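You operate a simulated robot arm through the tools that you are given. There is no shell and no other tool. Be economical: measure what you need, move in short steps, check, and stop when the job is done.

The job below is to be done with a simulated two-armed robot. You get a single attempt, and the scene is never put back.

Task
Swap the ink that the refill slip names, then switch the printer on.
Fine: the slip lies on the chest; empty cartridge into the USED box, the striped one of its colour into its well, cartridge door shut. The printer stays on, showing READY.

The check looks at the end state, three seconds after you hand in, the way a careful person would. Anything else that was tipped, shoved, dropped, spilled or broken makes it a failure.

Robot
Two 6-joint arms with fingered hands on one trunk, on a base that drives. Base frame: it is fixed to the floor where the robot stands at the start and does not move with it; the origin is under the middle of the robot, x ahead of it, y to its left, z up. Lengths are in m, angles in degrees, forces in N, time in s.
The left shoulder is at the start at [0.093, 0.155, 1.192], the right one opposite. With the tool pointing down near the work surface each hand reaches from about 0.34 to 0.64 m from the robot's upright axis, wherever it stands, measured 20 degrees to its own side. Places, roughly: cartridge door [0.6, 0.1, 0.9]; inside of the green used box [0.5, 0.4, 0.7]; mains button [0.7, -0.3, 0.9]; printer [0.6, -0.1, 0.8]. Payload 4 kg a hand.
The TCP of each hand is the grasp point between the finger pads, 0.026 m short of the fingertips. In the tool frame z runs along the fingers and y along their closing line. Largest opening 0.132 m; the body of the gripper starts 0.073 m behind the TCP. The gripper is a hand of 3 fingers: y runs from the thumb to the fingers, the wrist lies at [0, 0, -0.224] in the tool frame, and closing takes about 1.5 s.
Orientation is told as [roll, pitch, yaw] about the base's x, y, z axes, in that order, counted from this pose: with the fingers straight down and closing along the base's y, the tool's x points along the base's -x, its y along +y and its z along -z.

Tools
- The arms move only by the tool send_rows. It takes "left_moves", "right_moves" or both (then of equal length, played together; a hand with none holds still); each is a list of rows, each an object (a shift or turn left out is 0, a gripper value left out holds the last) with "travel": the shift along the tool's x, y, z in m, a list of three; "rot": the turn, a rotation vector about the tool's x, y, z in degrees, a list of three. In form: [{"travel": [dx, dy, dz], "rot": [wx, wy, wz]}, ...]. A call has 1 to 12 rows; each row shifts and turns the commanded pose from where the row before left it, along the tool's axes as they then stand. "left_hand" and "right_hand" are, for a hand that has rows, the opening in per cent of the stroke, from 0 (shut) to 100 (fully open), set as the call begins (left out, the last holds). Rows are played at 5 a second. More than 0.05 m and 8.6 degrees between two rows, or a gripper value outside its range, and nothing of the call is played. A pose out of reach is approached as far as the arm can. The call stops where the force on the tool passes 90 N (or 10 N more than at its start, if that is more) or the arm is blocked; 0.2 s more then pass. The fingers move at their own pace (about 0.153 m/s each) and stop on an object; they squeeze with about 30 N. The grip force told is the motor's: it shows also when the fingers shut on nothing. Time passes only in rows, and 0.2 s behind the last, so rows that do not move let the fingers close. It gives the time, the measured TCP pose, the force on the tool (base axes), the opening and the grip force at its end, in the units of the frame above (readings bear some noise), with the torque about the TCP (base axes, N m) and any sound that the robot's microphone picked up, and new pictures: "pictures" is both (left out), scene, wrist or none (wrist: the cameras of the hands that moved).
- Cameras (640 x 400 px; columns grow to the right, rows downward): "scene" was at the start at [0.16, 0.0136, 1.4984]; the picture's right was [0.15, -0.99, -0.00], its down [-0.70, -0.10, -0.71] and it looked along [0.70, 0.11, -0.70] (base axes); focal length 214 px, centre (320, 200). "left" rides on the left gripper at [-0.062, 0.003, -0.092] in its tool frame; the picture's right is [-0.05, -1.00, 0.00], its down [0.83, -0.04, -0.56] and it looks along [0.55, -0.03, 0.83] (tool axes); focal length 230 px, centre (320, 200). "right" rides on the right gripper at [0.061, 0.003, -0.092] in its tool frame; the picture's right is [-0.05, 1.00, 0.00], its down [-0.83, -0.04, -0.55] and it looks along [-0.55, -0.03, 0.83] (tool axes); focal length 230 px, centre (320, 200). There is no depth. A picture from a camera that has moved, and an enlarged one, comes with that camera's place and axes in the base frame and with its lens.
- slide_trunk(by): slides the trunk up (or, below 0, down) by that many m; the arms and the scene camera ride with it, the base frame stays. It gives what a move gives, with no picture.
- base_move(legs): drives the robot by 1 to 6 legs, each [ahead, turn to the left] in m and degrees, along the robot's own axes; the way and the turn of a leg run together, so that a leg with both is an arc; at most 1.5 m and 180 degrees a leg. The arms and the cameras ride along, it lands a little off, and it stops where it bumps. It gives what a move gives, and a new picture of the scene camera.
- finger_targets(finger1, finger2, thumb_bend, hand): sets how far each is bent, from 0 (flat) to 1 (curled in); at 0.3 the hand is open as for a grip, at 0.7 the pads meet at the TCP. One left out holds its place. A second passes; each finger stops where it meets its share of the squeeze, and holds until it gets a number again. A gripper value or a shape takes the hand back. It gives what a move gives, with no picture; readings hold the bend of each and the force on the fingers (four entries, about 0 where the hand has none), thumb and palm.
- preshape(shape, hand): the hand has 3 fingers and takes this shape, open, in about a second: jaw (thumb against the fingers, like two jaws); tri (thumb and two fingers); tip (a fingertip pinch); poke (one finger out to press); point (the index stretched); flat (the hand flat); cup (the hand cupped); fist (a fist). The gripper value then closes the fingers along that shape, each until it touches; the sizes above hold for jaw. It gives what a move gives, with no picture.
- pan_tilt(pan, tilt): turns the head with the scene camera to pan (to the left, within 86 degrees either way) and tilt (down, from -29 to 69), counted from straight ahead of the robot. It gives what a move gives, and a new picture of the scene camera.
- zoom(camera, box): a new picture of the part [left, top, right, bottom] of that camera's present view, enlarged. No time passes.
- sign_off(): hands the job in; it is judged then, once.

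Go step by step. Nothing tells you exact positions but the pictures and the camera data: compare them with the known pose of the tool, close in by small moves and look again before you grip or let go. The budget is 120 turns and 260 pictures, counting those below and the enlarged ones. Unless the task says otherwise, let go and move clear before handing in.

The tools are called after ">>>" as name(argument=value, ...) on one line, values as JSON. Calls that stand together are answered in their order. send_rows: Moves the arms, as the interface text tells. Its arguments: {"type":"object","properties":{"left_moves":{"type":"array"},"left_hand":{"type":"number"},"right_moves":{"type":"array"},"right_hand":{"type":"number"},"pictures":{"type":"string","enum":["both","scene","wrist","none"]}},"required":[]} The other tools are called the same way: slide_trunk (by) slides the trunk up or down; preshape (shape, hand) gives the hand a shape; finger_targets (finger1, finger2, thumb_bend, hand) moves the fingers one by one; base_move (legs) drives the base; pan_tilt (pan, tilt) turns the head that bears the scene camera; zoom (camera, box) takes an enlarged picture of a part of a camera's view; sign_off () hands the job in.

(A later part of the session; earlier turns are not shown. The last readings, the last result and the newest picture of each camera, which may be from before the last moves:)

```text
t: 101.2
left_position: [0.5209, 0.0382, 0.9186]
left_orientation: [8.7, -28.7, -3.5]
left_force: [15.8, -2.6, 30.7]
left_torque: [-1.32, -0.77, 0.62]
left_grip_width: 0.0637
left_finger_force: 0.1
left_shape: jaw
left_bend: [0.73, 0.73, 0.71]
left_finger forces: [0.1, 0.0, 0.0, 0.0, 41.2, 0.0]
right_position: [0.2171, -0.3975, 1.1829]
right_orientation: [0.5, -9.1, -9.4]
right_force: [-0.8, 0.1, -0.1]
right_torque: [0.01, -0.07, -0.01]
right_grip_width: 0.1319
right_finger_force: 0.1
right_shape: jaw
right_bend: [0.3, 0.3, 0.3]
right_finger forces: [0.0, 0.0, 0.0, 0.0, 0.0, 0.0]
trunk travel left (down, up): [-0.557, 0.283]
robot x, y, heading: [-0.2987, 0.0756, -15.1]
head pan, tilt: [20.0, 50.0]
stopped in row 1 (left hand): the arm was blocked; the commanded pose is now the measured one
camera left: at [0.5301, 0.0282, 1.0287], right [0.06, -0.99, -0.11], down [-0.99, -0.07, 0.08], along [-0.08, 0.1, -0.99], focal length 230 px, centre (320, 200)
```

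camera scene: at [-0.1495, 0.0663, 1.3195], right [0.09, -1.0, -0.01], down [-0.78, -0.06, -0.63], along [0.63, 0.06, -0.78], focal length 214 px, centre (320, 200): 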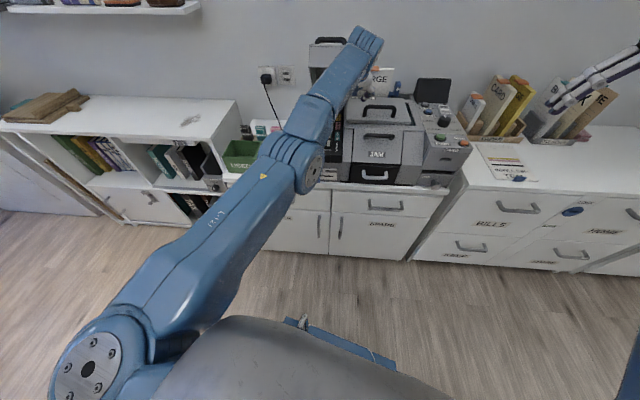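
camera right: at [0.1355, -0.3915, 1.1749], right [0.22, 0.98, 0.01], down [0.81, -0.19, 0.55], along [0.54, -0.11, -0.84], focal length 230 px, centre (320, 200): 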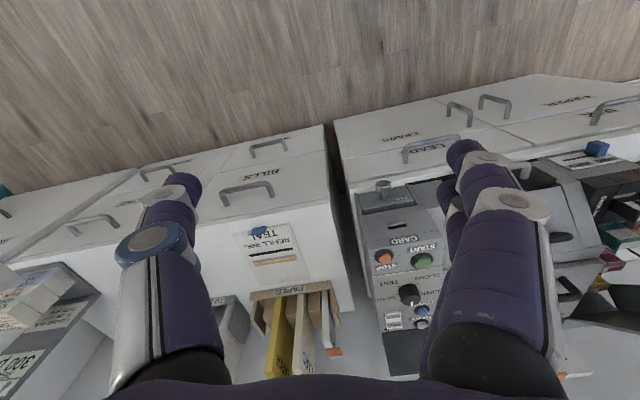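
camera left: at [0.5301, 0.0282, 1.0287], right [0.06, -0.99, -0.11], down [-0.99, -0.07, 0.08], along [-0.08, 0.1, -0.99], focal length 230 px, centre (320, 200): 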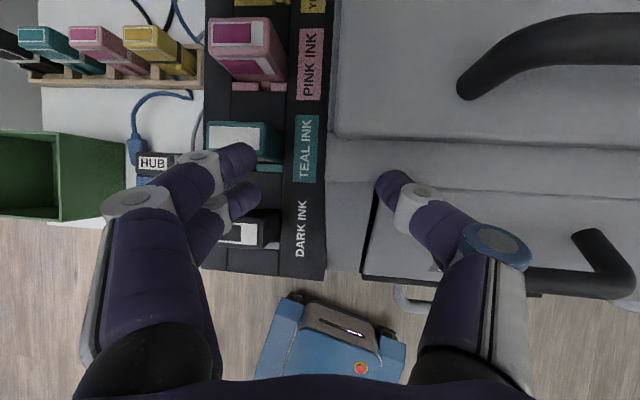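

The arm is nearly straight (singular). I raise the trunk to clear, then retract the arm and shift it left.

>>> slide_trunk(by=0.1)

>>> send_rows(left_moves=[{"travel": [0.03, 0.01, -0.01]}, {"travel": [0.03, 0.015, -0.01]}, {"travel": [0.03, 0.015, -0.01]}, {"travel": [0.03, 0.015, -0.01]}, {"travel": [0.03, 0.01, 0]}], right_moves=[{}, {}, {}, {}, {}], pictures="scene")

```text
t: 102.5
left_position: [0.527, 0.0374, 1.0019]
left_orientation: [9.3, -26.7, -3.8]
left_force: [-0.4, 1.0, -0.2]
left_torque: [0.01, 0.0, -0.02]
left_grip_width: 0.0659
left_finger_force: 0.0
left_shape: jaw
left_bend: [0.73, 0.73, 0.7]
left_finger forces: [0.0, 0.0, 0.1, 0.0, 0.1, 0.1]
right_position: [0.2296, -0.3999, 1.2742]
right_orientation: [0.4, -8.4, -9.4]
right_force: [-0.9, 0.1, 0.5]
right_torque: [0.01, -0.01, 0.01]
right_grip_width: 0.1321
right_finger_force: 0.1
right_shape: jaw
right_bend: [0.3, 0.3, 0.3]
right_finger forces: [0.1, 0.0, 0.0, 0.1, 0.1, 0.0]
trunk travel left (down, up): [-0.657, 0.183]
robot x, y, heading: [-0.3019, 0.0763, -15.2]
head pan, tilt: [20.0, 50.0]
```

```text
t: 103.0
left_position: [0.4999, 0.0282, 1.1753]
left_orientation: [-1.9, -48.5, 1.7]
left_force: [-1.3, 0.7, -0.2]
left_torque: [0.02, -0.06, 0.0]
left_grip_width: 0.0656
left_finger_force: 0.1
left_shape: jaw
left_bend: [0.73, 0.73, 0.7]
left_finger forces: [0.0, 0.1, 0.0, 0.0, 0.0, 0.1]
right_position: [0.2075, -0.3973, 1.3008]
right_orientation: [0.4, -9.9, -9.5]
right_force: [-1.0, -0.5, 0.5]
right_torque: [0.0, -0.11, -0.01]
right_grip_width: 0.1319
right_finger_force: 0.2
right_shape: jaw
right_bend: [0.3, 0.3, 0.3]
right_finger forces: [0.0, 0.0, 0.1, 0.0, 0.0, 0.1]
trunk travel left (down, up): [-0.657, 0.183]
robot x, y, heading: [-0.299, 0.0785, -15.3]
head pan, tilt: [20.0, 50.0]
stopped in row 2 (left hand): the arm was blocked; the commanded pose is now the measured one
camera scene: at [-0.1601, 0.0681, 1.4211], right [0.09, -1.0, 0.0], down [-0.77, -0.06, -0.64], along [0.63, 0.06, -0.77], focal length 214 px, centre (320, 200)
```

scene: 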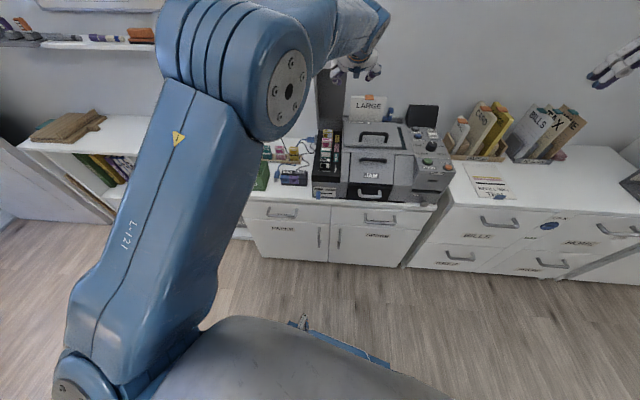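

The arm flipped back to the elbow-up posture, which behaved well with a near-vertical tool. Since the lid is wide open now, a near-vertical grip suffices. I level the hand while moving left and down.

>>> send_rows(left_moves=[{"travel": [0.012, 0.013, 0.012]}, {"travel": [0.012, 0.013, 0.012]}, {"travel": [0.01, 0.013, 0.012], "rot": [0, 6, 0]}, {"travel": [0.01, 0.013, 0.012], "rot": [0, 6, 0]}, {"travel": [0.01, 0.013, 0.012], "rot": [0, 6, 0]}, {"rot": [0, 6, 0]}, {"rot": [0, 6, 0]}, {"rot": [0, 6, 0]}], right_moves=[{"travel": [-0.02, 0, 0]}, {"travel": [-0.02, 0, 0.01]}, {"travel": [-0.02, 0, 0.01]}, {"travel": [-0.02, 0, 0.01]}, {"travel": [-0.02, 0, 0.01]}, {"travel": [-0.02, 0, 0]}, {"travel": [-0.02, 0, 0]}, {"travel": [-0.02, 0, 0]}], pictures="scene")

>>> zoom(camera="scene", box=[240, 40, 440, 210])

```text
t: 103.3
left_position: [0.4927, 0.0375, 1.1759]
left_orientation: [-2.2, -49.0, 1.9]
left_force: [-1.0, -0.2, 1.0]
left_torque: [0.01, -0.03, 0.0]
left_grip_width: 0.0659
left_finger_force: 0.0
left_shape: jaw
left_bend: [0.73, 0.73, 0.7]
left_finger forces: [0.1, 0.0, 0.0, 0.0, 0.1, 0.0]
right_position: [0.208, -0.3969, 1.3103]
right_orientation: [0.2, -10.0, -9.2]
right_force: [-0.2, 0.4, -0.3]
right_torque: [0.01, 0.01, 0.0]
right_grip_width: 0.1317
right_finger_force: 0.1
right_shape: jaw
right_bend: [0.3, 0.3, 0.3]
right_finger forces: [0.0, 0.0, 0.0, 0.1, 0.0, 0.0]
right hand out of reach, approached as far as the arm can: row 1
trunk travel left (down, up): [-0.657, 0.183]
robot x, y, heading: [-0.3004, 0.0793, -15.3]
head pan, tilt: [20.0, 50.0]
stopped in row 1 (left hand): the arm was blocked; the commanded pose is now the measured one
camera scene: at [-0.1477, 0.0656, 1.4194], right [0.08, -1.0, -0.01], down [-0.78, -0.06, -0.63], along [0.62, 0.06, -0.78], focal length 214 px, centre (320, 200)
```

scene: 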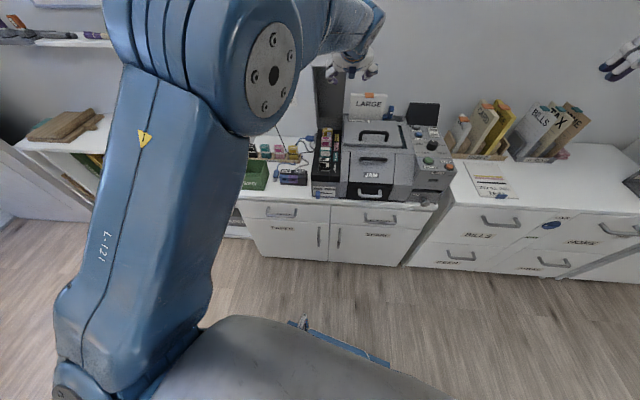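

```text
2.35 times, centred on (340, 125) of scene
camera zoom: at [-0.1477, 0.0656, 1.4194], right [0.08, -1.0, -0.01], down [-0.78, -0.06, -0.63], along [0.62, 0.06, -0.78], focal length 505 px, centre (273, 376)
```

zoom: 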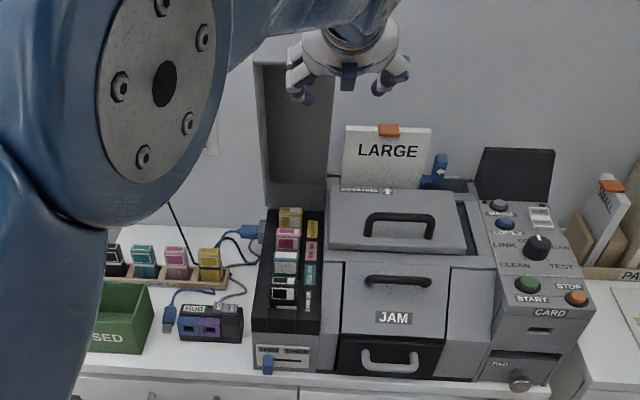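

The lid is now upright, fully open. I end the stop chain with gentle moves of both hands downward.

>>> send_rows(left_moves=[{}, {"travel": [0.005, 0.005, 0.005]}, {"travel": [0.01, 0.01, 0.01]}, {"travel": [0.015, 0.013, 0.013]}, {"travel": [0.015, 0.013, 0.013]}, {"travel": [0.015, 0.013, 0.013]}], right_moves=[{}, {"travel": [0, 0, 0.01]}, {"travel": [0, 0, 0.02]}, {"travel": [0, 0, 0.02]}, {"travel": [-0.01, 0, 0.02]}, {"travel": [-0.01, 0, 0.02]}], pictures="none")

>>> send_rows(left_moves=[{"rot": [0, 5, 0]}, {"rot": [0, 5, 0]}, {"rot": [0, 5, 0]}, {"rot": [0, 5, 0]}, {"rot": [0, 5, 0]}, {"rot": [0, 5, 0]}], right_moves=[{"travel": [-0.015, 0, 0.01]}, {"travel": [-0.015, 0, 0.01]}, {"travel": [-0.015, 0, 0.01]}, {"travel": [-0.015, 0, 0.01]}, {"travel": [-0.015, 0, 0.01]}, {"travel": [-0.015, 0, 0]}], pictures="scene")

```text
t: 104.1
left_position: [0.4649, 0.0569, 1.179]
left_orientation: [-2.7, -50.4, 2.4]
left_force: [-0.6, -0.7, 0.0]
left_torque: [-0.01, -0.02, 0.0]
left_grip_width: 0.0658
left_finger_force: 0.1
left_shape: jaw
left_bend: [0.73, 0.73, 0.7]
left_finger forces: [0.0, 0.0, 0.0, 0.0, 0.0, 0.0]
right_position: [0.1775, -0.3852, 1.2994]
right_orientation: [0.0, -11.7, -9.1]
right_force: [-0.6, -0.2, 0.3]
right_torque: [0.01, -0.06, 0.0]
right_grip_width: 0.1317
right_finger_force: 0.0
right_shape: jaw
right_bend: [0.3, 0.3, 0.3]
right_finger forces: [0.0, 0.0, 0.0, 0.1, 0.0, 0.0]
trunk travel left (down, up): [-0.657, 0.183]
robot x, y, heading: [-0.3025, 0.078, -15.2]
head pan, tilt: [20.0, 50.0]
stopped in row 3 (right hand): the arm was blocked; the commanded pose is now the measured one
```

```text
t: 105.2
left_position: [0.4541, 0.0585, 1.1904]
left_orientation: [-2.4, -31.3, 1.6]
left_force: [-0.9, -0.1, 0.4]
left_torque: [-0.01, 0.0, -0.03]
left_grip_width: 0.0661
left_finger_force: 0.0
left_shape: jaw
left_bend: [0.73, 0.73, 0.7]
left_finger forces: [0.1, 0.0, 0.0, 0.0, 0.0, 0.0]
right_position: [0.2358, -0.392, 1.2883]
right_orientation: [0.0, -12.1, -9.1]
right_force: [-0.5, 0.7, 0.2]
right_torque: [0.01, -0.05, -0.03]
right_grip_width: 0.132
right_finger_force: 0.1
right_shape: jaw
right_bend: [0.3, 0.3, 0.3]
right_finger forces: [0.1, 0.1, 0.0, 0.0, 0.0, 0.0]
right hand out of reach, approached as far as the arm can: row 3, 4, 5
trunk travel left (down, up): [-0.657, 0.183]
robot x, y, heading: [-0.2984, 0.076, -15.1]
head pan, tilt: [20.0, 50.0]
stopped in row 5 (left hand): the arm was blocked; the commanded pose is now the measured one
camera scene: at [-0.1512, 0.0669, 1.4201], right [0.08, -1.0, -0.01], down [-0.77, -0.06, -0.63], along [0.63, 0.06, -0.78], focal length 214 px, centre (320, 200)
```

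scene: 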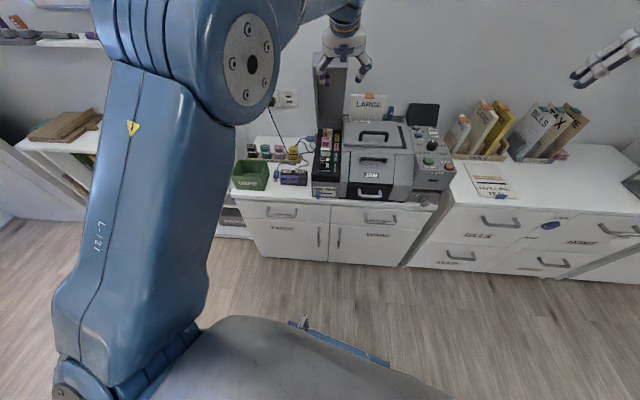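

>>> send_rows(left_moves=[{}, {"travel": [0.008, 0.006, 0.012]}, {"travel": [0.012, 0.008, 0.02]}, {"travel": [0.012, 0.008, 0.02]}, {"travel": [0.012, 0.008, 0.02]}, {"travel": [0.012, 0.008, 0.02]}], right_moves=[{}, {"travel": [0, 0, 0.015]}, {"travel": [0, 0, 0.025]}, {"travel": [0, 0, 0.03]}, {"travel": [0, 0, 0.03]}, {"travel": [0, 0, 0.03]}], pictures="none")

>>> send_rows(left_moves=[{"rot": [0, 4, 0]}, {"rot": [0, 4, 0]}, {"rot": [0, 4, 0]}, {"rot": [0, 4, 0]}, {"rot": [0, 4, 0]}], right_moves=[{"travel": [-0.02, 0, 0]}, {"travel": [-0.02, 0, 0]}, {"travel": [-0.02, 0, 0]}, {"travel": [-0.02, 0, 0]}, {"travel": [-0.02, 0, 0]}], pictures="none")

```text
t: 105.5
left_position: [0.4371, 0.0634, 1.203]
left_orientation: [-2.6, -32.2, 1.7]
left_force: [0.4, -0.6, -0.2]
left_torque: [0.03, -0.03, 0.01]
left_grip_width: 0.0657
left_finger_force: 0.0
left_shape: jaw
left_bend: [0.73, 0.73, 0.7]
left_finger forces: [0.0, 0.0, 0.1, 0.0, 0.0, 0.0]
right_position: [0.2232, -0.3899, 1.3064]
right_orientation: [0.0, -12.9, -9.0]
right_force: [0.5, 0.2, 0.3]
right_torque: [-0.01, -0.01, -0.01]
right_grip_width: 0.132
right_finger_force: 0.0
right_shape: jaw
right_bend: [0.3, 0.3, 0.3]
right_finger forces: [0.0, 0.1, 0.0, 0.0, 0.0, 0.1]
trunk travel left (down, up): [-0.657, 0.183]
robot x, y, heading: [-0.3017, 0.0818, -15.1]
head pan, tilt: [20.0, 50.0]
stopped in row 1 (left hand): the arm was blocked; the commanded pose is now the measured one
```

```text
t: 106.2
left_position: [0.4152, 0.0694, 1.2217]
left_orientation: [-2.9, -25.1, 1.6]
left_force: [-0.6, 0.4, 0.3]
left_torque: [-0.03, -0.06, 0.0]
left_grip_width: 0.066
left_finger_force: 0.1
left_shape: jaw
left_bend: [0.73, 0.73, 0.7]
left_finger forces: [0.1, 0.0, 0.0, 0.0, 0.0, 0.0]
right_position: [0.2221, -0.3805, 1.3164]
right_orientation: [-0.2, -13.9, -9.0]
right_force: [-0.8, 0.6, 0.1]
right_torque: [-0.04, -0.06, 0.03]
right_grip_width: 0.132
right_finger_force: 0.1
right_shape: jaw
right_bend: [0.3, 0.3, 0.3]
right_finger forces: [0.0, 0.0, 0.0, 0.0, 0.1, 0.0]
right hand out of reach, approached as far as the arm can: row 1, 2, 3
trunk travel left (down, up): [-0.657, 0.183]
robot x, y, heading: [-0.3006, 0.079, -14.8]
head pan, tilt: [20.0, 50.0]
stopped in row 3 (left hand): the arm was blocked; the commanded pose is now the measured one
```

Slow, small rows are needed here. I bring both arms down gently.

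>>> send_rows(left_moves=[{}, {}, {"travel": [0.003, 0, 0.005]}, {"travel": [0.004, 0, 0.008]}, {"travel": [0.004, 0, 0.008]}, {"travel": [0.004, 0, 0.008]}, {"travel": [0.004, 0, 0.008]}, {"travel": [0.004, 0, 0.01]}, {"travel": [0.004, 0, 0.01]}, {"travel": [0.004, 0, 0.01]}, {"travel": [0.004, 0, 0.01]}, {"travel": [0.004, 0, 0.01]}], right_moves=[{}, {}, {"travel": [0, 0, 0.005]}, {"travel": [0, 0, 0.01]}, {"travel": [0, 0, 0.01]}, {"travel": [0, 0, 0.01]}, {"travel": [0, 0, 0.01]}, {"travel": [0, 0, 0.01]}, {"travel": [0, 0, 0.01]}, {"travel": [0, 0, 0.01]}, {"travel": [0, 0, 0.01]}, {"travel": [0, 0, 0.01]}], pictures="scene")

```text
t: 106.5
left_position: [0.4007, 0.0738, 1.2319]
left_orientation: [-3.0, -25.9, 1.9]
left_force: [-0.1, -0.1, -0.9]
left_torque: [0.01, -0.05, 0.02]
left_grip_width: 0.0661
left_finger_force: 0.0
left_shape: jaw
left_bend: [0.73, 0.73, 0.7]
left_finger forces: [0.0, 0.0, 0.0, 0.1, 0.0, 0.0]
right_position: [0.2094, -0.3779, 1.3302]
right_orientation: [-0.3, -14.6, -8.8]
right_force: [0.0, 0.4, 0.3]
right_torque: [-0.02, 0.0, -0.01]
right_grip_width: 0.1319
right_finger_force: 0.0
right_shape: jaw
right_bend: [0.3, 0.3, 0.3]
right_finger forces: [0.0, 0.0, 0.1, 0.0, 0.0, 0.0]
trunk travel left (down, up): [-0.657, 0.183]
robot x, y, heading: [-0.2996, 0.0772, -15.3]
head pan, tilt: [20.0, 50.0]
stopped in row 1 (left hand): the arm was blocked; the commanded pose is now the measured one
camera scene: at [-0.1484, 0.0657, 1.4196], right [0.08, -1.0, -0.01], down [-0.78, -0.06, -0.63], along [0.63, 0.06, -0.78], focal length 214 px, centre (320, 200)
```

scene: 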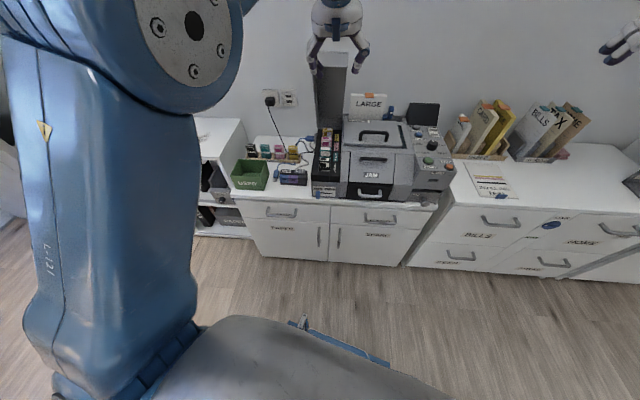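

A small base move tends to reset this. I drive ahead 0.1 m and then move down slowly.

>>> base_move(legs=[[0.1, 0]])

>>> send_rows(left_moves=[{"travel": [0.004, 0.003, 0.008]}, {"travel": [0.004, 0.003, 0.008]}, {"travel": [0.004, 0.003, 0.008]}, {"travel": [0.004, 0.003, 0.008]}, {"travel": [0.006, 0.003, 0.012]}, {"travel": [0.006, 0.003, 0.012]}, {"travel": [0.006, 0.003, 0.012]}, {"travel": [0.006, 0.003, 0.012]}, {"travel": [0.006, 0.003, 0.012]}, {"travel": [0.006, 0.003, 0.012]}], right_moves=[{"travel": [0, 0, 0.01]}, {"travel": [0, 0, 0.01]}, {"travel": [0, 0, 0.01]}, {"travel": [0, 0, 0.01]}, {"travel": [0, 0, 0.015]}, {"travel": [0, 0, 0.015]}, {"travel": [0, 0, 0.015]}, {"travel": [0, 0, 0.015]}, {"travel": [0, 0, 0.015]}, {"travel": [0, 0, 0.015]}], pictures="wrist")

```text
t: 107.6
left_position: [0.4785, 0.0512, 1.2425]
left_orientation: [-3.4, -26.8, 1.8]
left_force: [0.9, -0.2, 1.6]
left_torque: [0.03, 0.05, -0.02]
left_grip_width: 0.066
left_finger_force: 0.1
left_shape: jaw
left_bend: [0.73, 0.73, 0.7]
left_finger forces: [0.0, 0.0, 0.0, 0.0, 0.0, 0.0]
right_position: [0.283, -0.3976, 1.3374]
right_orientation: [-0.5, -15.6, -9.0]
right_force: [-0.3, -0.5, 0.1]
right_torque: [-0.05, -0.04, 0.01]
right_grip_width: 0.1321
right_finger_force: 0.0
right_shape: jaw
right_bend: [0.3, 0.3, 0.3]
right_finger forces: [0.0, 0.0, 0.0, 0.0, 0.0, 0.1]
trunk travel left (down, up): [-0.657, 0.183]
robot x, y, heading: [-0.2083, 0.051, -15.2]
head pan, tilt: [20.0, 50.0]
camera scene: at [-0.0849, 0.0486, 1.4228], right [0.08, -1.0, 0.0], down [-0.76, -0.06, -0.65], along [0.64, 0.05, -0.76], focal length 214 px, centre (320, 200)
```

scene: 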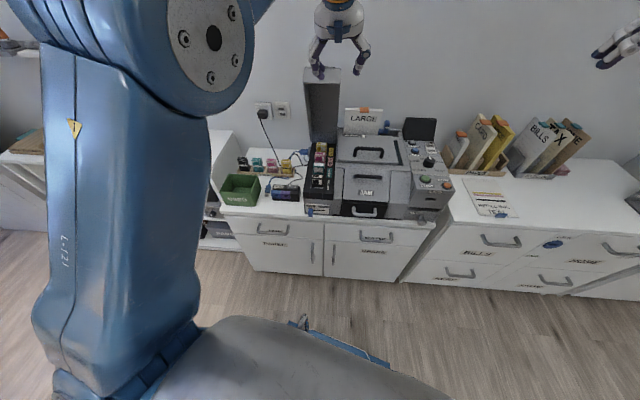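

```text
t: 109.8
left_position: [0.4845, 0.0718, 1.122]
left_orientation: [-3.3, -26.4, 1.8]
left_force: [0.6, 1.1, -0.3]
left_torque: [0.01, -0.01, 0.02]
left_grip_width: 0.0659
left_finger_force: 0.0
left_shape: jaw
left_bend: [0.73, 0.73, 0.7]
left_finger forces: [0.1, 0.0, 0.1, 0.0, 0.1, 0.0]
right_position: [0.3229, -0.4052, 1.2083]
right_orientation: [-0.2, -15.2, -8.9]
right_force: [-0.1, 0.2, 0.1]
right_torque: [-0.01, 0.02, 0.0]
right_grip_width: 0.1319
right_finger_force: 0.1
right_shape: jaw
right_bend: [0.3, 0.3, 0.3]
right_finger forces: [0.0, 0.0, 0.0, 0.0, 0.1, 0.0]
trunk travel left (down, up): [-0.657, 0.183]
robot x, y, heading: [-0.204, 0.054, -15.2]
head pan, tilt: [20.0, 50.0]
camera right: at [0.2424, -0.3898, 1.2795], right [0.21, 0.98, 0.01], down [0.64, -0.14, 0.75], along [0.74, -0.15, -0.66], focal length 230 px, centre (320, 200)
camera left: at [0.4984, 0.0825, 1.23], right [0.05, -1.0, 0.07], down [-0.99, -0.04, 0.13], along [-0.12, -0.08, -0.99], focal length 230 px, centre (320, 200)
```

right: 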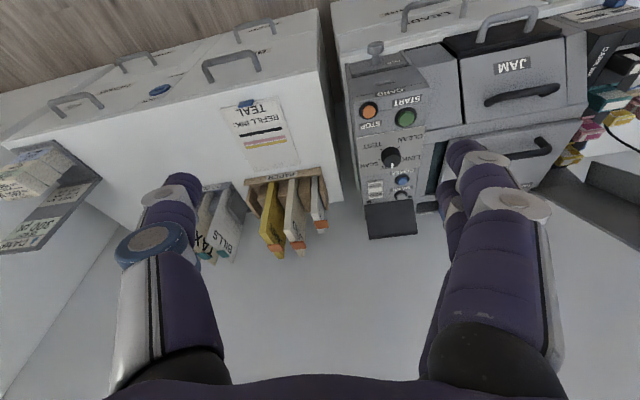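
left: 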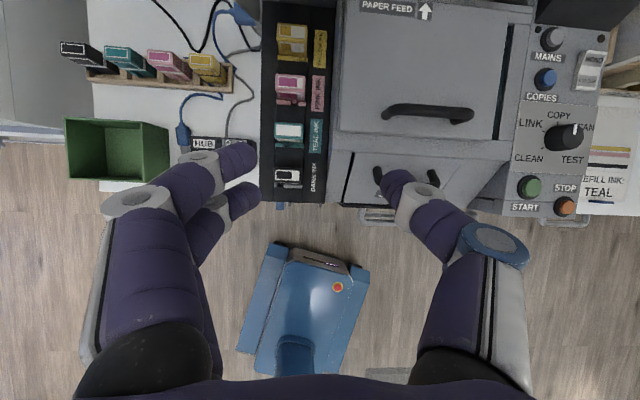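

Slow rows work. Great top view: teal at ≈(0.556, 0.106). I drive ahead 0.075, then shift left and down slowly, keeping the −26° slant.

>>> base_move(legs=[[0.075, 0]])

>>> send_rows(left_moves=[{"travel": [0.003, 0.007, 0.006]}, {"travel": [0.005, 0.008, 0.011]}, {"travel": [0.005, 0.008, 0.011]}, {"travel": [0.005, 0.008, 0.011]}, {"travel": [0.005, 0.008, 0.011]}, {"travel": [0.005, 0.008, 0.011]}, {"travel": [0.005, 0.006, 0.011]}, {"travel": [0.005, 0, 0.011]}], right_moves=[{}, {}, {}, {}, {}, {}, {}, {}], pictures="none")

>>> send_rows(left_moves=[{}], pictures="wrist")

```text
t: 110.9
left_position: [0.5492, 0.0544, 1.1273]
left_orientation: [-3.3, -26.9, 1.7]
left_force: [0.1, -0.2, -0.2]
left_torque: [0.02, 0.0, 0.0]
left_grip_width: 0.0659
left_finger_force: 0.1
left_shape: jaw
left_bend: [0.73, 0.73, 0.7]
left_finger forces: [0.0, 0.0, 0.0, 0.1, 0.1, 0.0]
right_position: [0.3868, -0.4247, 1.2142]
right_orientation: [-0.3, -15.9, -9.0]
right_force: [-0.7, 0.1, 1.1]
right_torque: [0.03, -0.01, -0.02]
right_grip_width: 0.1319
right_finger_force: 0.1
right_shape: jaw
right_bend: [0.3, 0.3, 0.3]
right_finger forces: [0.1, 0.1, 0.0, 0.0, 0.0, 0.1]
trunk travel left (down, up): [-0.657, 0.183]
robot x, y, heading: [-0.1261, 0.0301, -15.2]
head pan, tilt: [20.0, 50.0]
camera scene: at [0.0041, 0.0241, 1.4214], right [0.08, -1.0, 0.0], down [-0.77, -0.06, -0.64], along [0.64, 0.05, -0.77], focal length 214 px, centre (320, 200)
```

scene: 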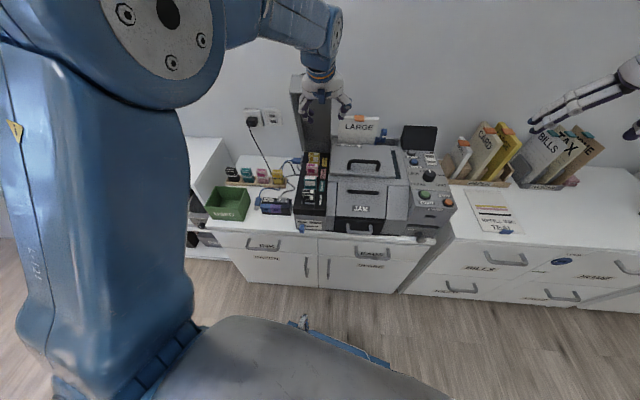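

```text
t: 112.7
left_position: [0.5478, 0.1032, 1.0363]
left_orientation: [-3.6, -27.4, 1.9]
left_force: [-0.2, 0.8, 0.0]
left_torque: [0.04, -0.01, 0.0]
left_grip_width: 0.0659
left_finger_force: 0.1
left_shape: jaw
left_bend: [0.73, 0.73, 0.7]
left_finger forces: [0.1, 0.0, 0.0, 0.0, 0.1, 0.0]
right_position: [0.3812, -0.422, 1.2193]
right_orientation: [-0.4, -16.1, -8.9]
right_force: [0.0, 0.4, -0.5]
right_torque: [-0.03, 0.04, 0.04]
right_grip_width: 0.132
right_finger_force: 0.1
right_shape: jaw
right_bend: [0.3, 0.3, 0.3]
right_finger forces: [0.0, 0.0, 0.0, 0.0, 0.0, 0.0]
trunk travel left (down, up): [-0.657, 0.183]
robot x, y, heading: [-0.1325, 0.032, -15.1]
head pan, tilt: [20.0, 50.0]
```

```text
t: 113.1
left_position: [0.5462, 0.1046, 1.037]
left_orientation: [-3.7, -27.3, 1.8]
left_force: [-0.3, 0.3, -0.5]
left_torque: [0.0, 0.01, 0.0]
left_grip_width: 0.066
left_finger_force: 0.0
left_shape: jaw
left_bend: [0.73, 0.73, 0.7]
left_finger forces: [0.0, 0.1, 0.0, 0.0, 0.0, 0.0]
right_position: [0.3806, -0.4239, 1.2199]
right_orientation: [-0.4, -16.2, -9.0]
right_force: [0.4, -1.3, 0.0]
right_torque: [0.01, 0.01, 0.02]
right_grip_width: 0.1322
right_finger_force: 0.1
right_shape: jaw
right_bend: [0.3, 0.3, 0.3]
right_finger forces: [0.1, 0.0, 0.0, 0.1, 0.0, 0.0]
trunk travel left (down, up): [-0.657, 0.183]
robot x, y, heading: [-0.13, 0.0318, -15.2]
head pan, tilt: [20.0, 50.0]
camera left: at [0.5586, 0.1139, 1.1463], right [0.05, -1.0, 0.08], down [-0.99, -0.04, 0.11], along [-0.11, -0.08, -0.99], focal length 230 px, centre (320, 200)
```

left: 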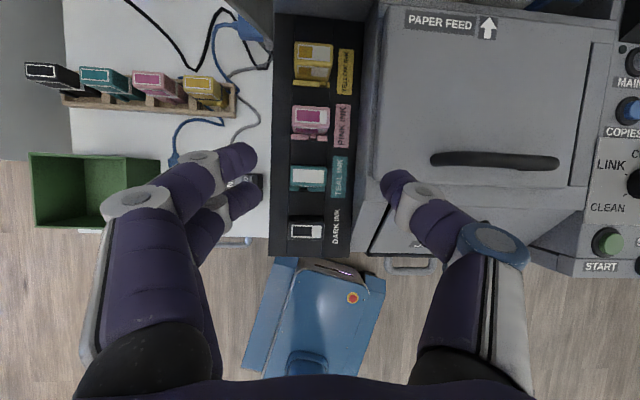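

Well centred. I narrow the opening a bit and descend by the trunk.

>>> send_rows(left_hand=43, left_moves=[{"travel": [-0.003, 0, 0.001]}, {"travel": [-0.003, 0.001, 0.001]}, {}, {}], right_moves=[{}, {}, {}, {}], pictures="none")

>>> slide_trunk(by=-0.12)

>>> zoom(camera="left", box=[120, 40, 520, 290])

```text
t: 114.1
left_position: [0.5521, 0.1041, 1.038]
left_orientation: [-3.6, -27.4, 1.9]
left_force: [-0.3, 0.1, -0.1]
left_torque: [0.02, 0.05, 0.0]
left_grip_width: 0.0576
left_finger_force: 0.0
left_shape: jaw
left_bend: [0.73, 0.73, 0.7]
left_finger forces: [0.0, 0.0, 0.0, 0.0, 0.0, 0.0]
right_position: [0.3804, -0.4221, 1.2189]
right_orientation: [-0.4, -16.2, -8.9]
right_force: [-0.3, 0.0, 0.3]
right_torque: [0.04, 0.0, 0.0]
right_grip_width: 0.1321
right_finger_force: 0.1
right_shape: jaw
right_bend: [0.3, 0.3, 0.3]
right_finger forces: [0.0, 0.1, 0.1, 0.1, 0.0, 0.0]
trunk travel left (down, up): [-0.657, 0.183]
robot x, y, heading: [-0.1312, 0.0298, -15.4]
head pan, tilt: [20.0, 50.0]
```

```text
t: 115.6
left_position: [0.5523, 0.1042, 0.9183]
left_orientation: [-3.6, -27.3, 1.7]
left_force: [0.0, 0.4, -0.6]
left_torque: [0.0, -0.02, -0.04]
left_grip_width: 0.0574
left_finger_force: 0.1
left_shape: jaw
left_bend: [0.73, 0.73, 0.7]
left_finger forces: [0.0, 0.0, 0.0, 0.1, 0.1, 0.0]
right_position: [0.3805, -0.4222, 1.0995]
right_orientation: [-0.4, -16.1, -8.9]
right_force: [0.3, 0.3, 0.2]
right_torque: [0.03, 0.0, 0.02]
right_grip_width: 0.1321
right_finger_force: 0.1
right_shape: jaw
right_bend: [0.3, 0.3, 0.3]
right_finger forces: [0.1, 0.0, 0.0, 0.0, 0.0, 0.0]
trunk travel left (down, up): [-0.537, 0.303]
robot x, y, heading: [-0.1287, 0.0323, -15.3]
head pan, tilt: [20.0, 50.0]
```

```text
1.60 times, centred on (320, 165) of left
camera zoom: at [0.5649, 0.1148, 1.0273], right [0.05, -1.0, 0.08], down [-0.99, -0.04, 0.11], along [-0.11, -0.08, -0.99], focal length 368 px, centre (320, 256)
```

zoom: 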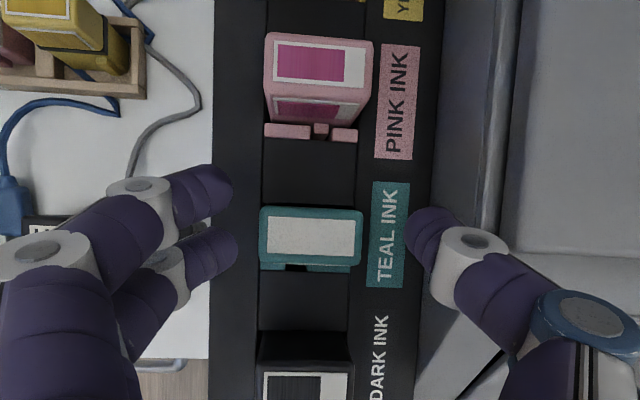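

Perfectly aligned within a few mm. I shift 3 mm left and descend the last bit.

>>> send_rows(left_moves=[{"travel": [-0.002, 0.003, 0.001]}, {}], right_moves=[{}, {}], pictures="none")

>>> slide_trunk(by=-0.055)

>>> zoom(camera="left", box=[120, 40, 520, 290])

```text
t: 116.2
left_position: [0.5548, 0.1073, 0.9172]
left_orientation: [-3.4, -27.3, 1.9]
left_force: [0.2, -0.6, -0.3]
left_torque: [-0.02, 0.03, -0.01]
left_grip_width: 0.0574
left_finger_force: 0.0
left_shape: jaw
left_bend: [0.73, 0.73, 0.7]
left_finger forces: [0.0, 0.0, 0.1, 0.0, 0.1, 0.0]
right_position: [0.3811, -0.422, 1.0989]
right_orientation: [-0.4, -16.2, -8.9]
right_force: [-0.8, -0.7, -0.1]
right_torque: [0.02, -0.02, 0.0]
right_grip_width: 0.132
right_finger_force: 0.0
right_shape: jaw
right_bend: [0.3, 0.3, 0.3]
right_finger forces: [0.0, 0.0, 0.0, 0.0, 0.0, 0.1]
trunk travel left (down, up): [-0.537, 0.303]
robot x, y, heading: [-0.1334, 0.0289, -15.3]
head pan, tilt: [20.0, 50.0]
```

```text
t: 117.1
left_position: [0.5534, 0.1081, 0.8669]
left_orientation: [-3.7, -27.7, 1.7]
left_force: [2.9, 2.7, 21.9]
left_torque: [0.86, -0.01, -0.14]
left_grip_width: 0.0578
left_finger_force: 0.0
left_shape: jaw
left_bend: [0.73, 0.75, 0.7]
left_finger forces: [0.0, 21.5, 0.1, 0.1, 0.0, 0.0]
right_position: [0.3775, -0.4224, 1.0447]
right_orientation: [-0.4, -16.4, -8.9]
right_force: [0.1, -0.3, -0.4]
right_torque: [-0.05, 0.05, 0.01]
right_grip_width: 0.1319
right_finger_force: 0.0
right_shape: jaw
right_bend: [0.3, 0.3, 0.3]
right_finger forces: [0.0, 0.1, 0.1, 0.1, 0.0, 0.0]
trunk travel left (down, up): [-0.482, 0.358]
robot x, y, heading: [-0.1297, 0.0311, -15.3]
head pan, tilt: [20.0, 50.0]
```

```text
1.60 times, centred on (320, 165) of left
camera zoom: at [0.5659, 0.1173, 0.9762], right [0.05, -1.0, 0.08], down [-0.99, -0.04, 0.11], along [-0.1, -0.08, -0.99], focal length 368 px, centre (320, 256)
```

zoom: 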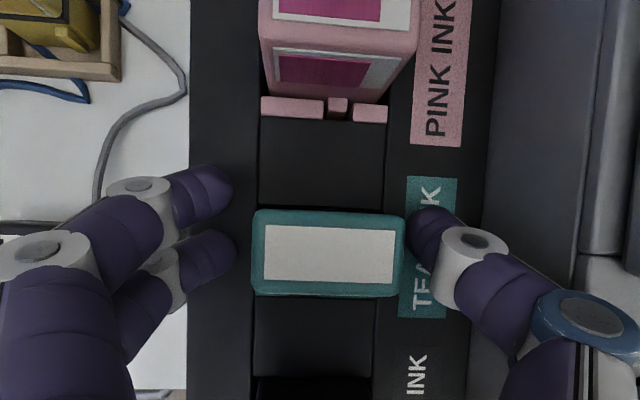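

The fingertip just touched the deck. I rise 6 mm and close on the cartridge.

>>> slide_trunk(by=0.006)

>>> send_rows(left_hand=0, left_moves=[{}, {}, {}, {}, {}, {}, {}, {}], right_moves=[{}, {}, {}, {}, {}, {}, {}, {}], pictures="none")

>>> zoom(camera="left", box=[120, 40, 520, 290])

```text
t: 117.7
left_position: [0.5536, 0.1075, 0.8685]
left_orientation: [-3.5, -27.3, 1.9]
left_force: [-0.1, -0.2, 5.3]
left_torque: [0.17, 0.01, 0.01]
left_grip_width: 0.057
left_finger_force: 0.1
left_shape: jaw
left_bend: [0.73, 0.74, 0.7]
left_finger forces: [0.1, 5.0, 0.0, 0.0, 0.1, 0.0]
right_position: [0.3799, -0.4227, 1.0501]
right_orientation: [-0.4, -16.1, -8.8]
right_force: [1.0, 0.4, 0.4]
right_torque: [-0.02, 0.0, -0.01]
right_grip_width: 0.1318
right_finger_force: 0.1
right_shape: jaw
right_bend: [0.3, 0.3, 0.3]
right_finger forces: [0.1, 0.0, 0.0, 0.0, 0.0, 0.0]
trunk travel left (down, up): [-0.488, 0.352]
robot x, y, heading: [-0.1332, 0.0312, -15.3]
head pan, tilt: [20.0, 50.0]
```

```text
t: 119.5
left_position: [0.5561, 0.1069, 0.869]
left_orientation: [-3.6, -27.3, 1.7]
left_force: [-1.3, -6.8, -3.7]
left_torque: [-0.28, 0.14, -0.14]
left_grip_width: 0.0347
left_finger_force: 30.0
left_shape: jaw
left_bend: [0.74, 0.75, 0.7]
left_finger forces: [11.9, 12.8, 0.0, 0.0, 30.3, 0.0]
right_position: [0.3798, -0.4219, 1.0483]
right_orientation: [-0.3, -16.0, -8.9]
right_force: [0.5, 0.2, -0.2]
right_torque: [0.0, -0.01, 0.02]
right_grip_width: 0.1317
right_finger_force: 0.0
right_shape: jaw
right_bend: [0.3, 0.3, 0.3]
right_finger forces: [0.0, 0.0, 0.0, 0.1, 0.1, 0.0]
trunk travel left (down, up): [-0.488, 0.352]
robot x, y, heading: [-0.1329, 0.0333, -15.3]
head pan, tilt: [20.0, 50.0]
```

```text
1.60 times, centred on (320, 165) of left
camera zoom: at [0.5671, 0.1167, 0.9776], right [0.05, -1.0, 0.08], down [-0.99, -0.04, 0.11], along [-0.11, -0.08, -0.99], focal length 368 px, centre (320, 256)
```

zoom: 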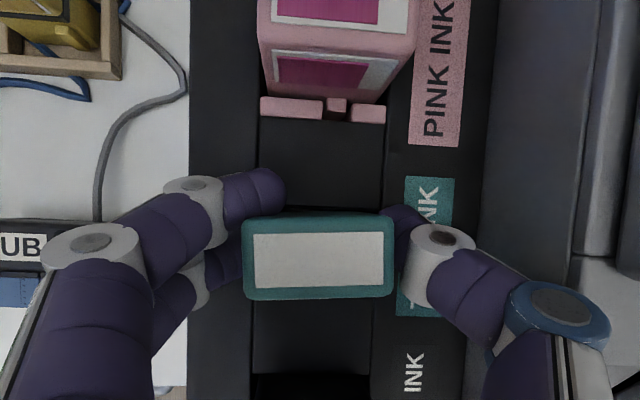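

Gripped by all three. I lift with the trunk.

>>> slide_trunk(by=0.03)

>>> slide_trunk(by=0.13)

>>> zoom(camera="left", box=[0, 0, 640, 400])

```text
t: 120.2
left_position: [0.5539, 0.1077, 0.9004]
left_orientation: [-3.6, -27.7, 1.9]
left_force: [-2.1, -1.9, 6.8]
left_torque: [0.03, 0.05, 0.05]
left_grip_width: 0.0323
left_finger_force: 30.1
left_shape: jaw
left_bend: [0.76, 0.74, 0.71]
left_finger forces: [8.2, 17.1, 0.0, 0.0, 27.1, 0.0]
right_position: [0.3786, -0.423, 1.0808]
right_orientation: [-0.4, -16.3, -9.0]
right_force: [-0.5, 0.1, -0.6]
right_torque: [-0.01, 0.0, -0.01]
right_grip_width: 0.132
right_finger_force: 0.0
right_shape: jaw
right_bend: [0.3, 0.3, 0.3]
right_finger forces: [0.0, 0.1, 0.0, 0.0, 0.0, 0.1]
trunk travel left (down, up): [-0.518, 0.322]
robot x, y, heading: [-0.1305, 0.0333, -15.2]
head pan, tilt: [20.0, 50.0]
```

```text
t: 121.8
left_position: [0.5556, 0.1069, 1.0281]
left_orientation: [-3.6, -27.3, 1.7]
left_force: [2.4, -0.1, -1.2]
left_torque: [0.0, -0.17, 0.03]
left_grip_width: 0.0291
left_finger_force: 29.5
left_shape: jaw
left_bend: [0.77, 0.72, 0.73]
left_finger forces: [0.1, 19.7, 0.0, 0.0, 19.3, 0.0]
right_position: [0.3824, -0.4228, 1.2093]
right_orientation: [-0.3, -16.3, -8.9]
right_force: [-0.2, 0.2, -0.2]
right_torque: [-0.02, 0.02, 0.0]
right_grip_width: 0.1319
right_finger_force: 0.1
right_shape: jaw
right_bend: [0.3, 0.3, 0.3]
right_finger forces: [0.0, 0.0, 0.0, 0.0, 0.0, 0.1]
trunk travel left (down, up): [-0.648, 0.192]
robot x, y, heading: [-0.1294, 0.0317, -15.4]
head pan, tilt: [20.0, 50.0]
```

```text
1.00 times, centred on (320, 200) of left (not enlarged: the box is as wide or as high as the picture)
camera zoom: at [0.5672, 0.1174, 1.1377], right [0.05, -1.0, 0.08], down [-0.99, -0.04, 0.11], along [-0.11, -0.08, -0.99], focal length 230 px, centre (320, 200)
```

zoom: 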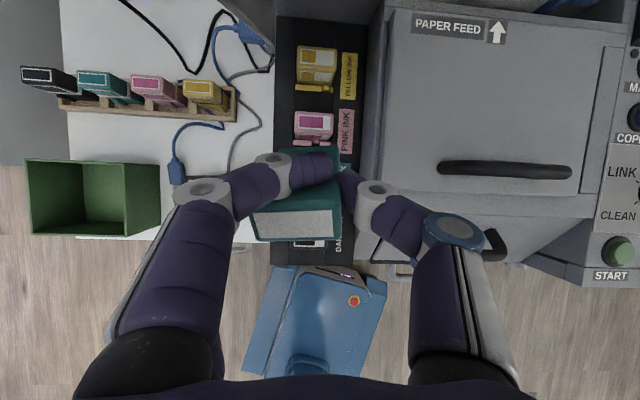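

The empty cartridge is out (pivoted a bit, but held). The USED box centre is about (0.52, 0.41). I turn the base left 24° and drive ahead slightly to bring it over the box.

>>> base_move(legs=[[0, 24], [0.05, 0]])

>>> zoom(camera="left", box=[0, 0, 640, 400])

```text
t: 124.0
left_position: [0.5132, 0.3828, 1.0318]
left_orientation: [-3.5, -27.5, 25.5]
left_force: [0.3, 3.2, -0.3]
left_torque: [0.0, -0.23, -0.04]
left_grip_width: 0.0287
left_finger_force: 30.3
left_shape: jaw
left_bend: [0.77, 0.72, 0.73]
left_finger forces: [0.0, 19.6, 0.0, 0.0, 19.5, 0.0]
right_position: [0.564, -0.1729, 1.2132]
right_orientation: [-0.5, -16.4, 14.7]
right_force: [0.4, 0.8, -0.8]
right_torque: [-0.09, 0.05, -0.05]
right_grip_width: 0.1321
right_finger_force: 0.0
right_shape: jaw
right_bend: [0.3, 0.3, 0.3]
right_finger forces: [0.0, 0.0, 0.0, 0.1, 0.0, 0.1]
trunk travel left (down, up): [-0.648, 0.192]
robot x, y, heading: [-0.0814, 0.0384, 8.4]
head pan, tilt: [20.0, 50.0]
camera scene: at [0.0547, 0.087, 1.4116], right [0.47, -0.88, 0.0], down [-0.68, -0.36, -0.63], along [0.56, 0.3, -0.77], focal length 214 px, centre (320, 200)
```

scene: 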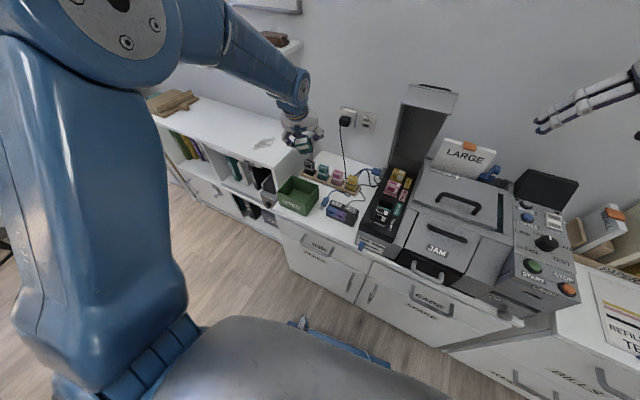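

```text
1.00 times, centred on (320, 200) of left (not enlarged: the box is as wide or as high as the picture)
camera zoom: at [0.5199, 0.3966, 1.1407], right [0.44, -0.89, 0.08], down [-0.89, -0.43, 0.11], along [-0.06, -0.12, -0.99], focal length 230 px, centre (320, 200)
```

zoom: 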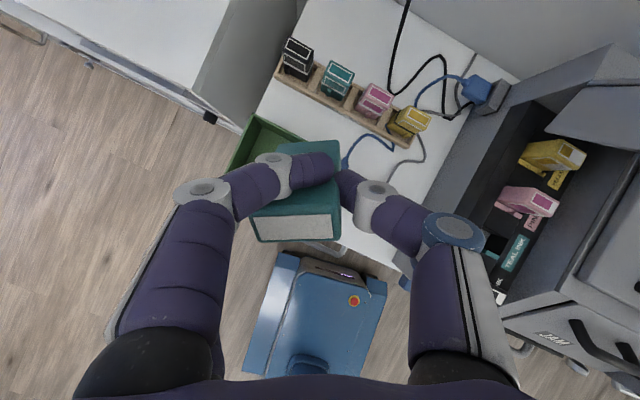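

I nudge the hand so the cartridge is over the box centre, while pulling the right arm back from above the printer.

>>> send_rows(left_moves=[{}, {"travel": [-0.006, 0.004, 0.003]}, {"travel": [-0.008, 0.005, 0.004]}, {"travel": [-0.008, 0.005, 0.004]}, {"travel": [-0.008, 0.005, 0.004]}, {"travel": [-0.007, 0.005, 0.004]}, {}, {}, {}, {}, {}, {}], right_moves=[{"travel": [0.006, 0, -0.002]}, {"travel": [0.012, 0, -0.004]}, {"travel": [0.015, 0, -0.0043]}, {"travel": [0.015, 0, -0.0043]}, {"travel": [0.015, 0, -0.0043]}, {"travel": [0.015, 0, -0.0043]}, {"travel": [0.015, 0, -0.0043]}, {"travel": [0.015, 0, -0.0043]}, {"travel": [0.015, 0, -0.0043]}, {"travel": [0.015, 0, -0.0043]}, {"travel": [0.015, 0, -0.0043]}, {"travel": [0.012, 0, -0.0043]}], pictures="none")

>>> zoom(camera="left", box=[120, 50, 520, 300])

>>> zoom(camera="scene", box=[240, 80, 440, 260])

```text
t: 126.7
left_position: [0.5284, 0.4191, 1.0388]
left_orientation: [-3.9, -28.2, 25.4]
left_force: [1.6, 1.4, -0.6]
left_torque: [0.0, -0.19, -0.01]
left_grip_width: 0.0289
left_finger_force: 30.3
left_shape: jaw
left_bend: [0.77, 0.72, 0.73]
left_finger forces: [0.0, 19.3, 0.2, 0.0, 19.7, 0.1]
right_position: [0.5028, -0.1912, 1.2041]
right_orientation: [-0.4, -14.9, 14.6]
right_force: [0.3, 1.1, 0.5]
right_torque: [0.01, 0.01, 0.0]
right_grip_width: 0.1318
right_finger_force: 0.0
right_shape: jaw
right_bend: [0.3, 0.3, 0.3]
right_finger forces: [0.1, 0.0, 0.1, 0.0, 0.0, 0.1]
right hand out of reach, approached as far as the arm can: row 5, 6, 7, 8, 9, 10, 11, 12
trunk travel left (down, up): [-0.648, 0.192]
robot x, y, heading: [-0.0807, 0.0407, 8.1]
head pan, tilt: [20.0, 50.0]
```

```text
1.60 times, centred on (320, 175) of left
camera zoom: at [0.534, 0.4329, 1.1477], right [0.44, -0.89, 0.08], down [-0.9, -0.43, 0.1], along [-0.05, -0.12, -0.99], focal length 368 px, centre (320, 240)
```

zoom: 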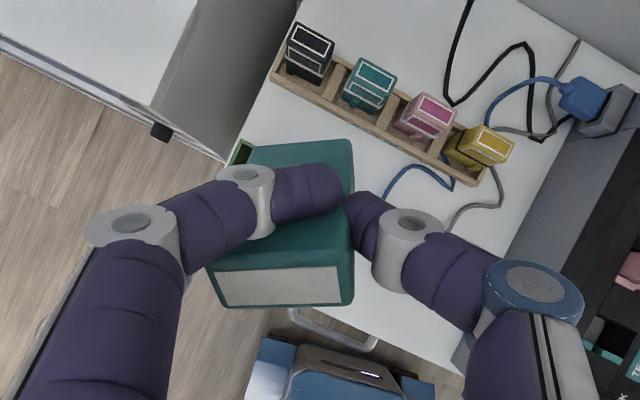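

```text
2.22 times, centred on (340, 170) of scene
camera zoom: at [0.0615, 0.0878, 1.4107], right [0.47, -0.88, -0.01], down [-0.69, -0.36, -0.63], along [0.55, 0.3, -0.78], focal length 477 px, centre (276, 267)
```

zoom: 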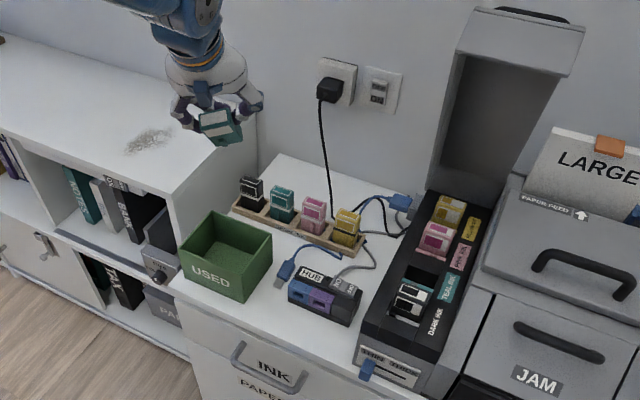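

The cartridge centre is over (0.527, 0.431). I lower it into the box with the arm (keeping the right hand high), shifting slightly toward the box centre.

>>> send_rows(left_moves=[{"travel": [0.007, -0.004, 0.004]}, {"travel": [0.011, -0.005, 0.008]}, {"travel": [0.011, -0.005, 0.01]}, {"travel": [0.008, 0, 0.015]}, {"travel": [0.008, 0, 0.015]}, {"travel": [0.008, 0, 0.015]}, {"travel": [0.008, 0, 0.015]}, {"travel": [0.008, 0, 0.015]}, {"travel": [0.008, 0, 0.015]}, {"travel": [0.008, 0, 0.015]}, {"travel": [0.008, 0, 0.015]}], right_moves=[{}, {}, {}, {}, {}, {}, {}, {}, {}, {}, {}], pictures="none")

>>> zoom(camera="left", box=[0, 0, 640, 400])

>>> zoom(camera="scene", box=[240, 100, 400, 230])

```text
t: 129.1
left_position: [0.529, 0.3908, 0.8713]
left_orientation: [-4.1, -27.9, 25.4]
left_force: [2.4, 1.7, -0.2]
left_torque: [0.02, -0.21, -0.01]
left_grip_width: 0.0288
left_finger_force: 29.9
left_shape: jaw
left_bend: [0.77, 0.72, 0.73]
left_finger forces: [0.1, 19.3, 0.0, 0.1, 19.6, 0.1]
right_position: [0.5046, -0.1922, 1.2034]
right_orientation: [-0.3, -14.8, 14.6]
right_force: [1.0, -0.4, 0.3]
right_torque: [0.01, 0.02, -0.01]
right_grip_width: 0.1318
right_finger_force: 0.0
right_shape: jaw
right_bend: [0.3, 0.3, 0.3]
right_finger forces: [0.1, 0.1, 0.0, 0.0, 0.1, 0.0]
trunk travel left (down, up): [-0.648, 0.192]
robot x, y, heading: [-0.0886, 0.0387, 8.5]
head pan, tilt: [20.0, 50.0]
```

```text
1.00 times, centred on (320, 200) of left (not enlarged: the box is as wide or as high as the picture)
camera zoom: at [0.535, 0.4048, 0.981], right [0.44, -0.89, 0.09], down [-0.9, -0.43, 0.1], along [-0.05, -0.12, -0.99], focal length 230 px, centre (320, 200)
```

zoom: 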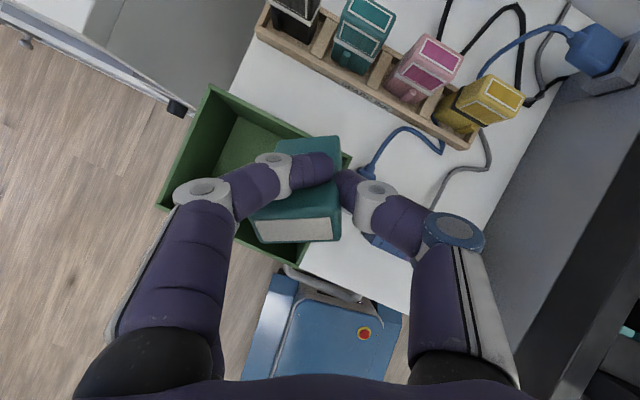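

```text
3.08 times, centred on (320, 165) of scene
camera zoom: at [0.0622, 0.0881, 1.4106], right [0.47, -0.88, -0.01], down [-0.69, -0.36, -0.63], along [0.55, 0.3, -0.78], focal length 660 px, centre (320, 308)
```

zoom: 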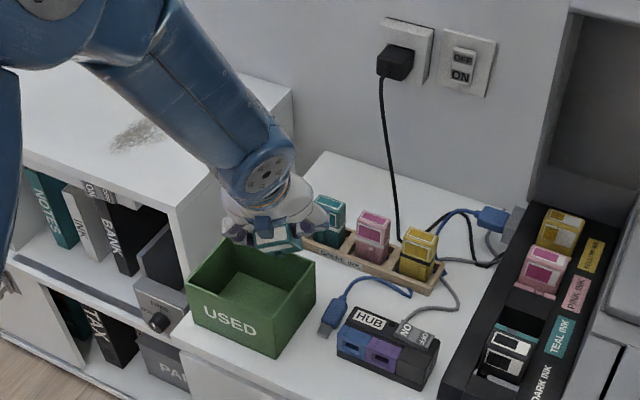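

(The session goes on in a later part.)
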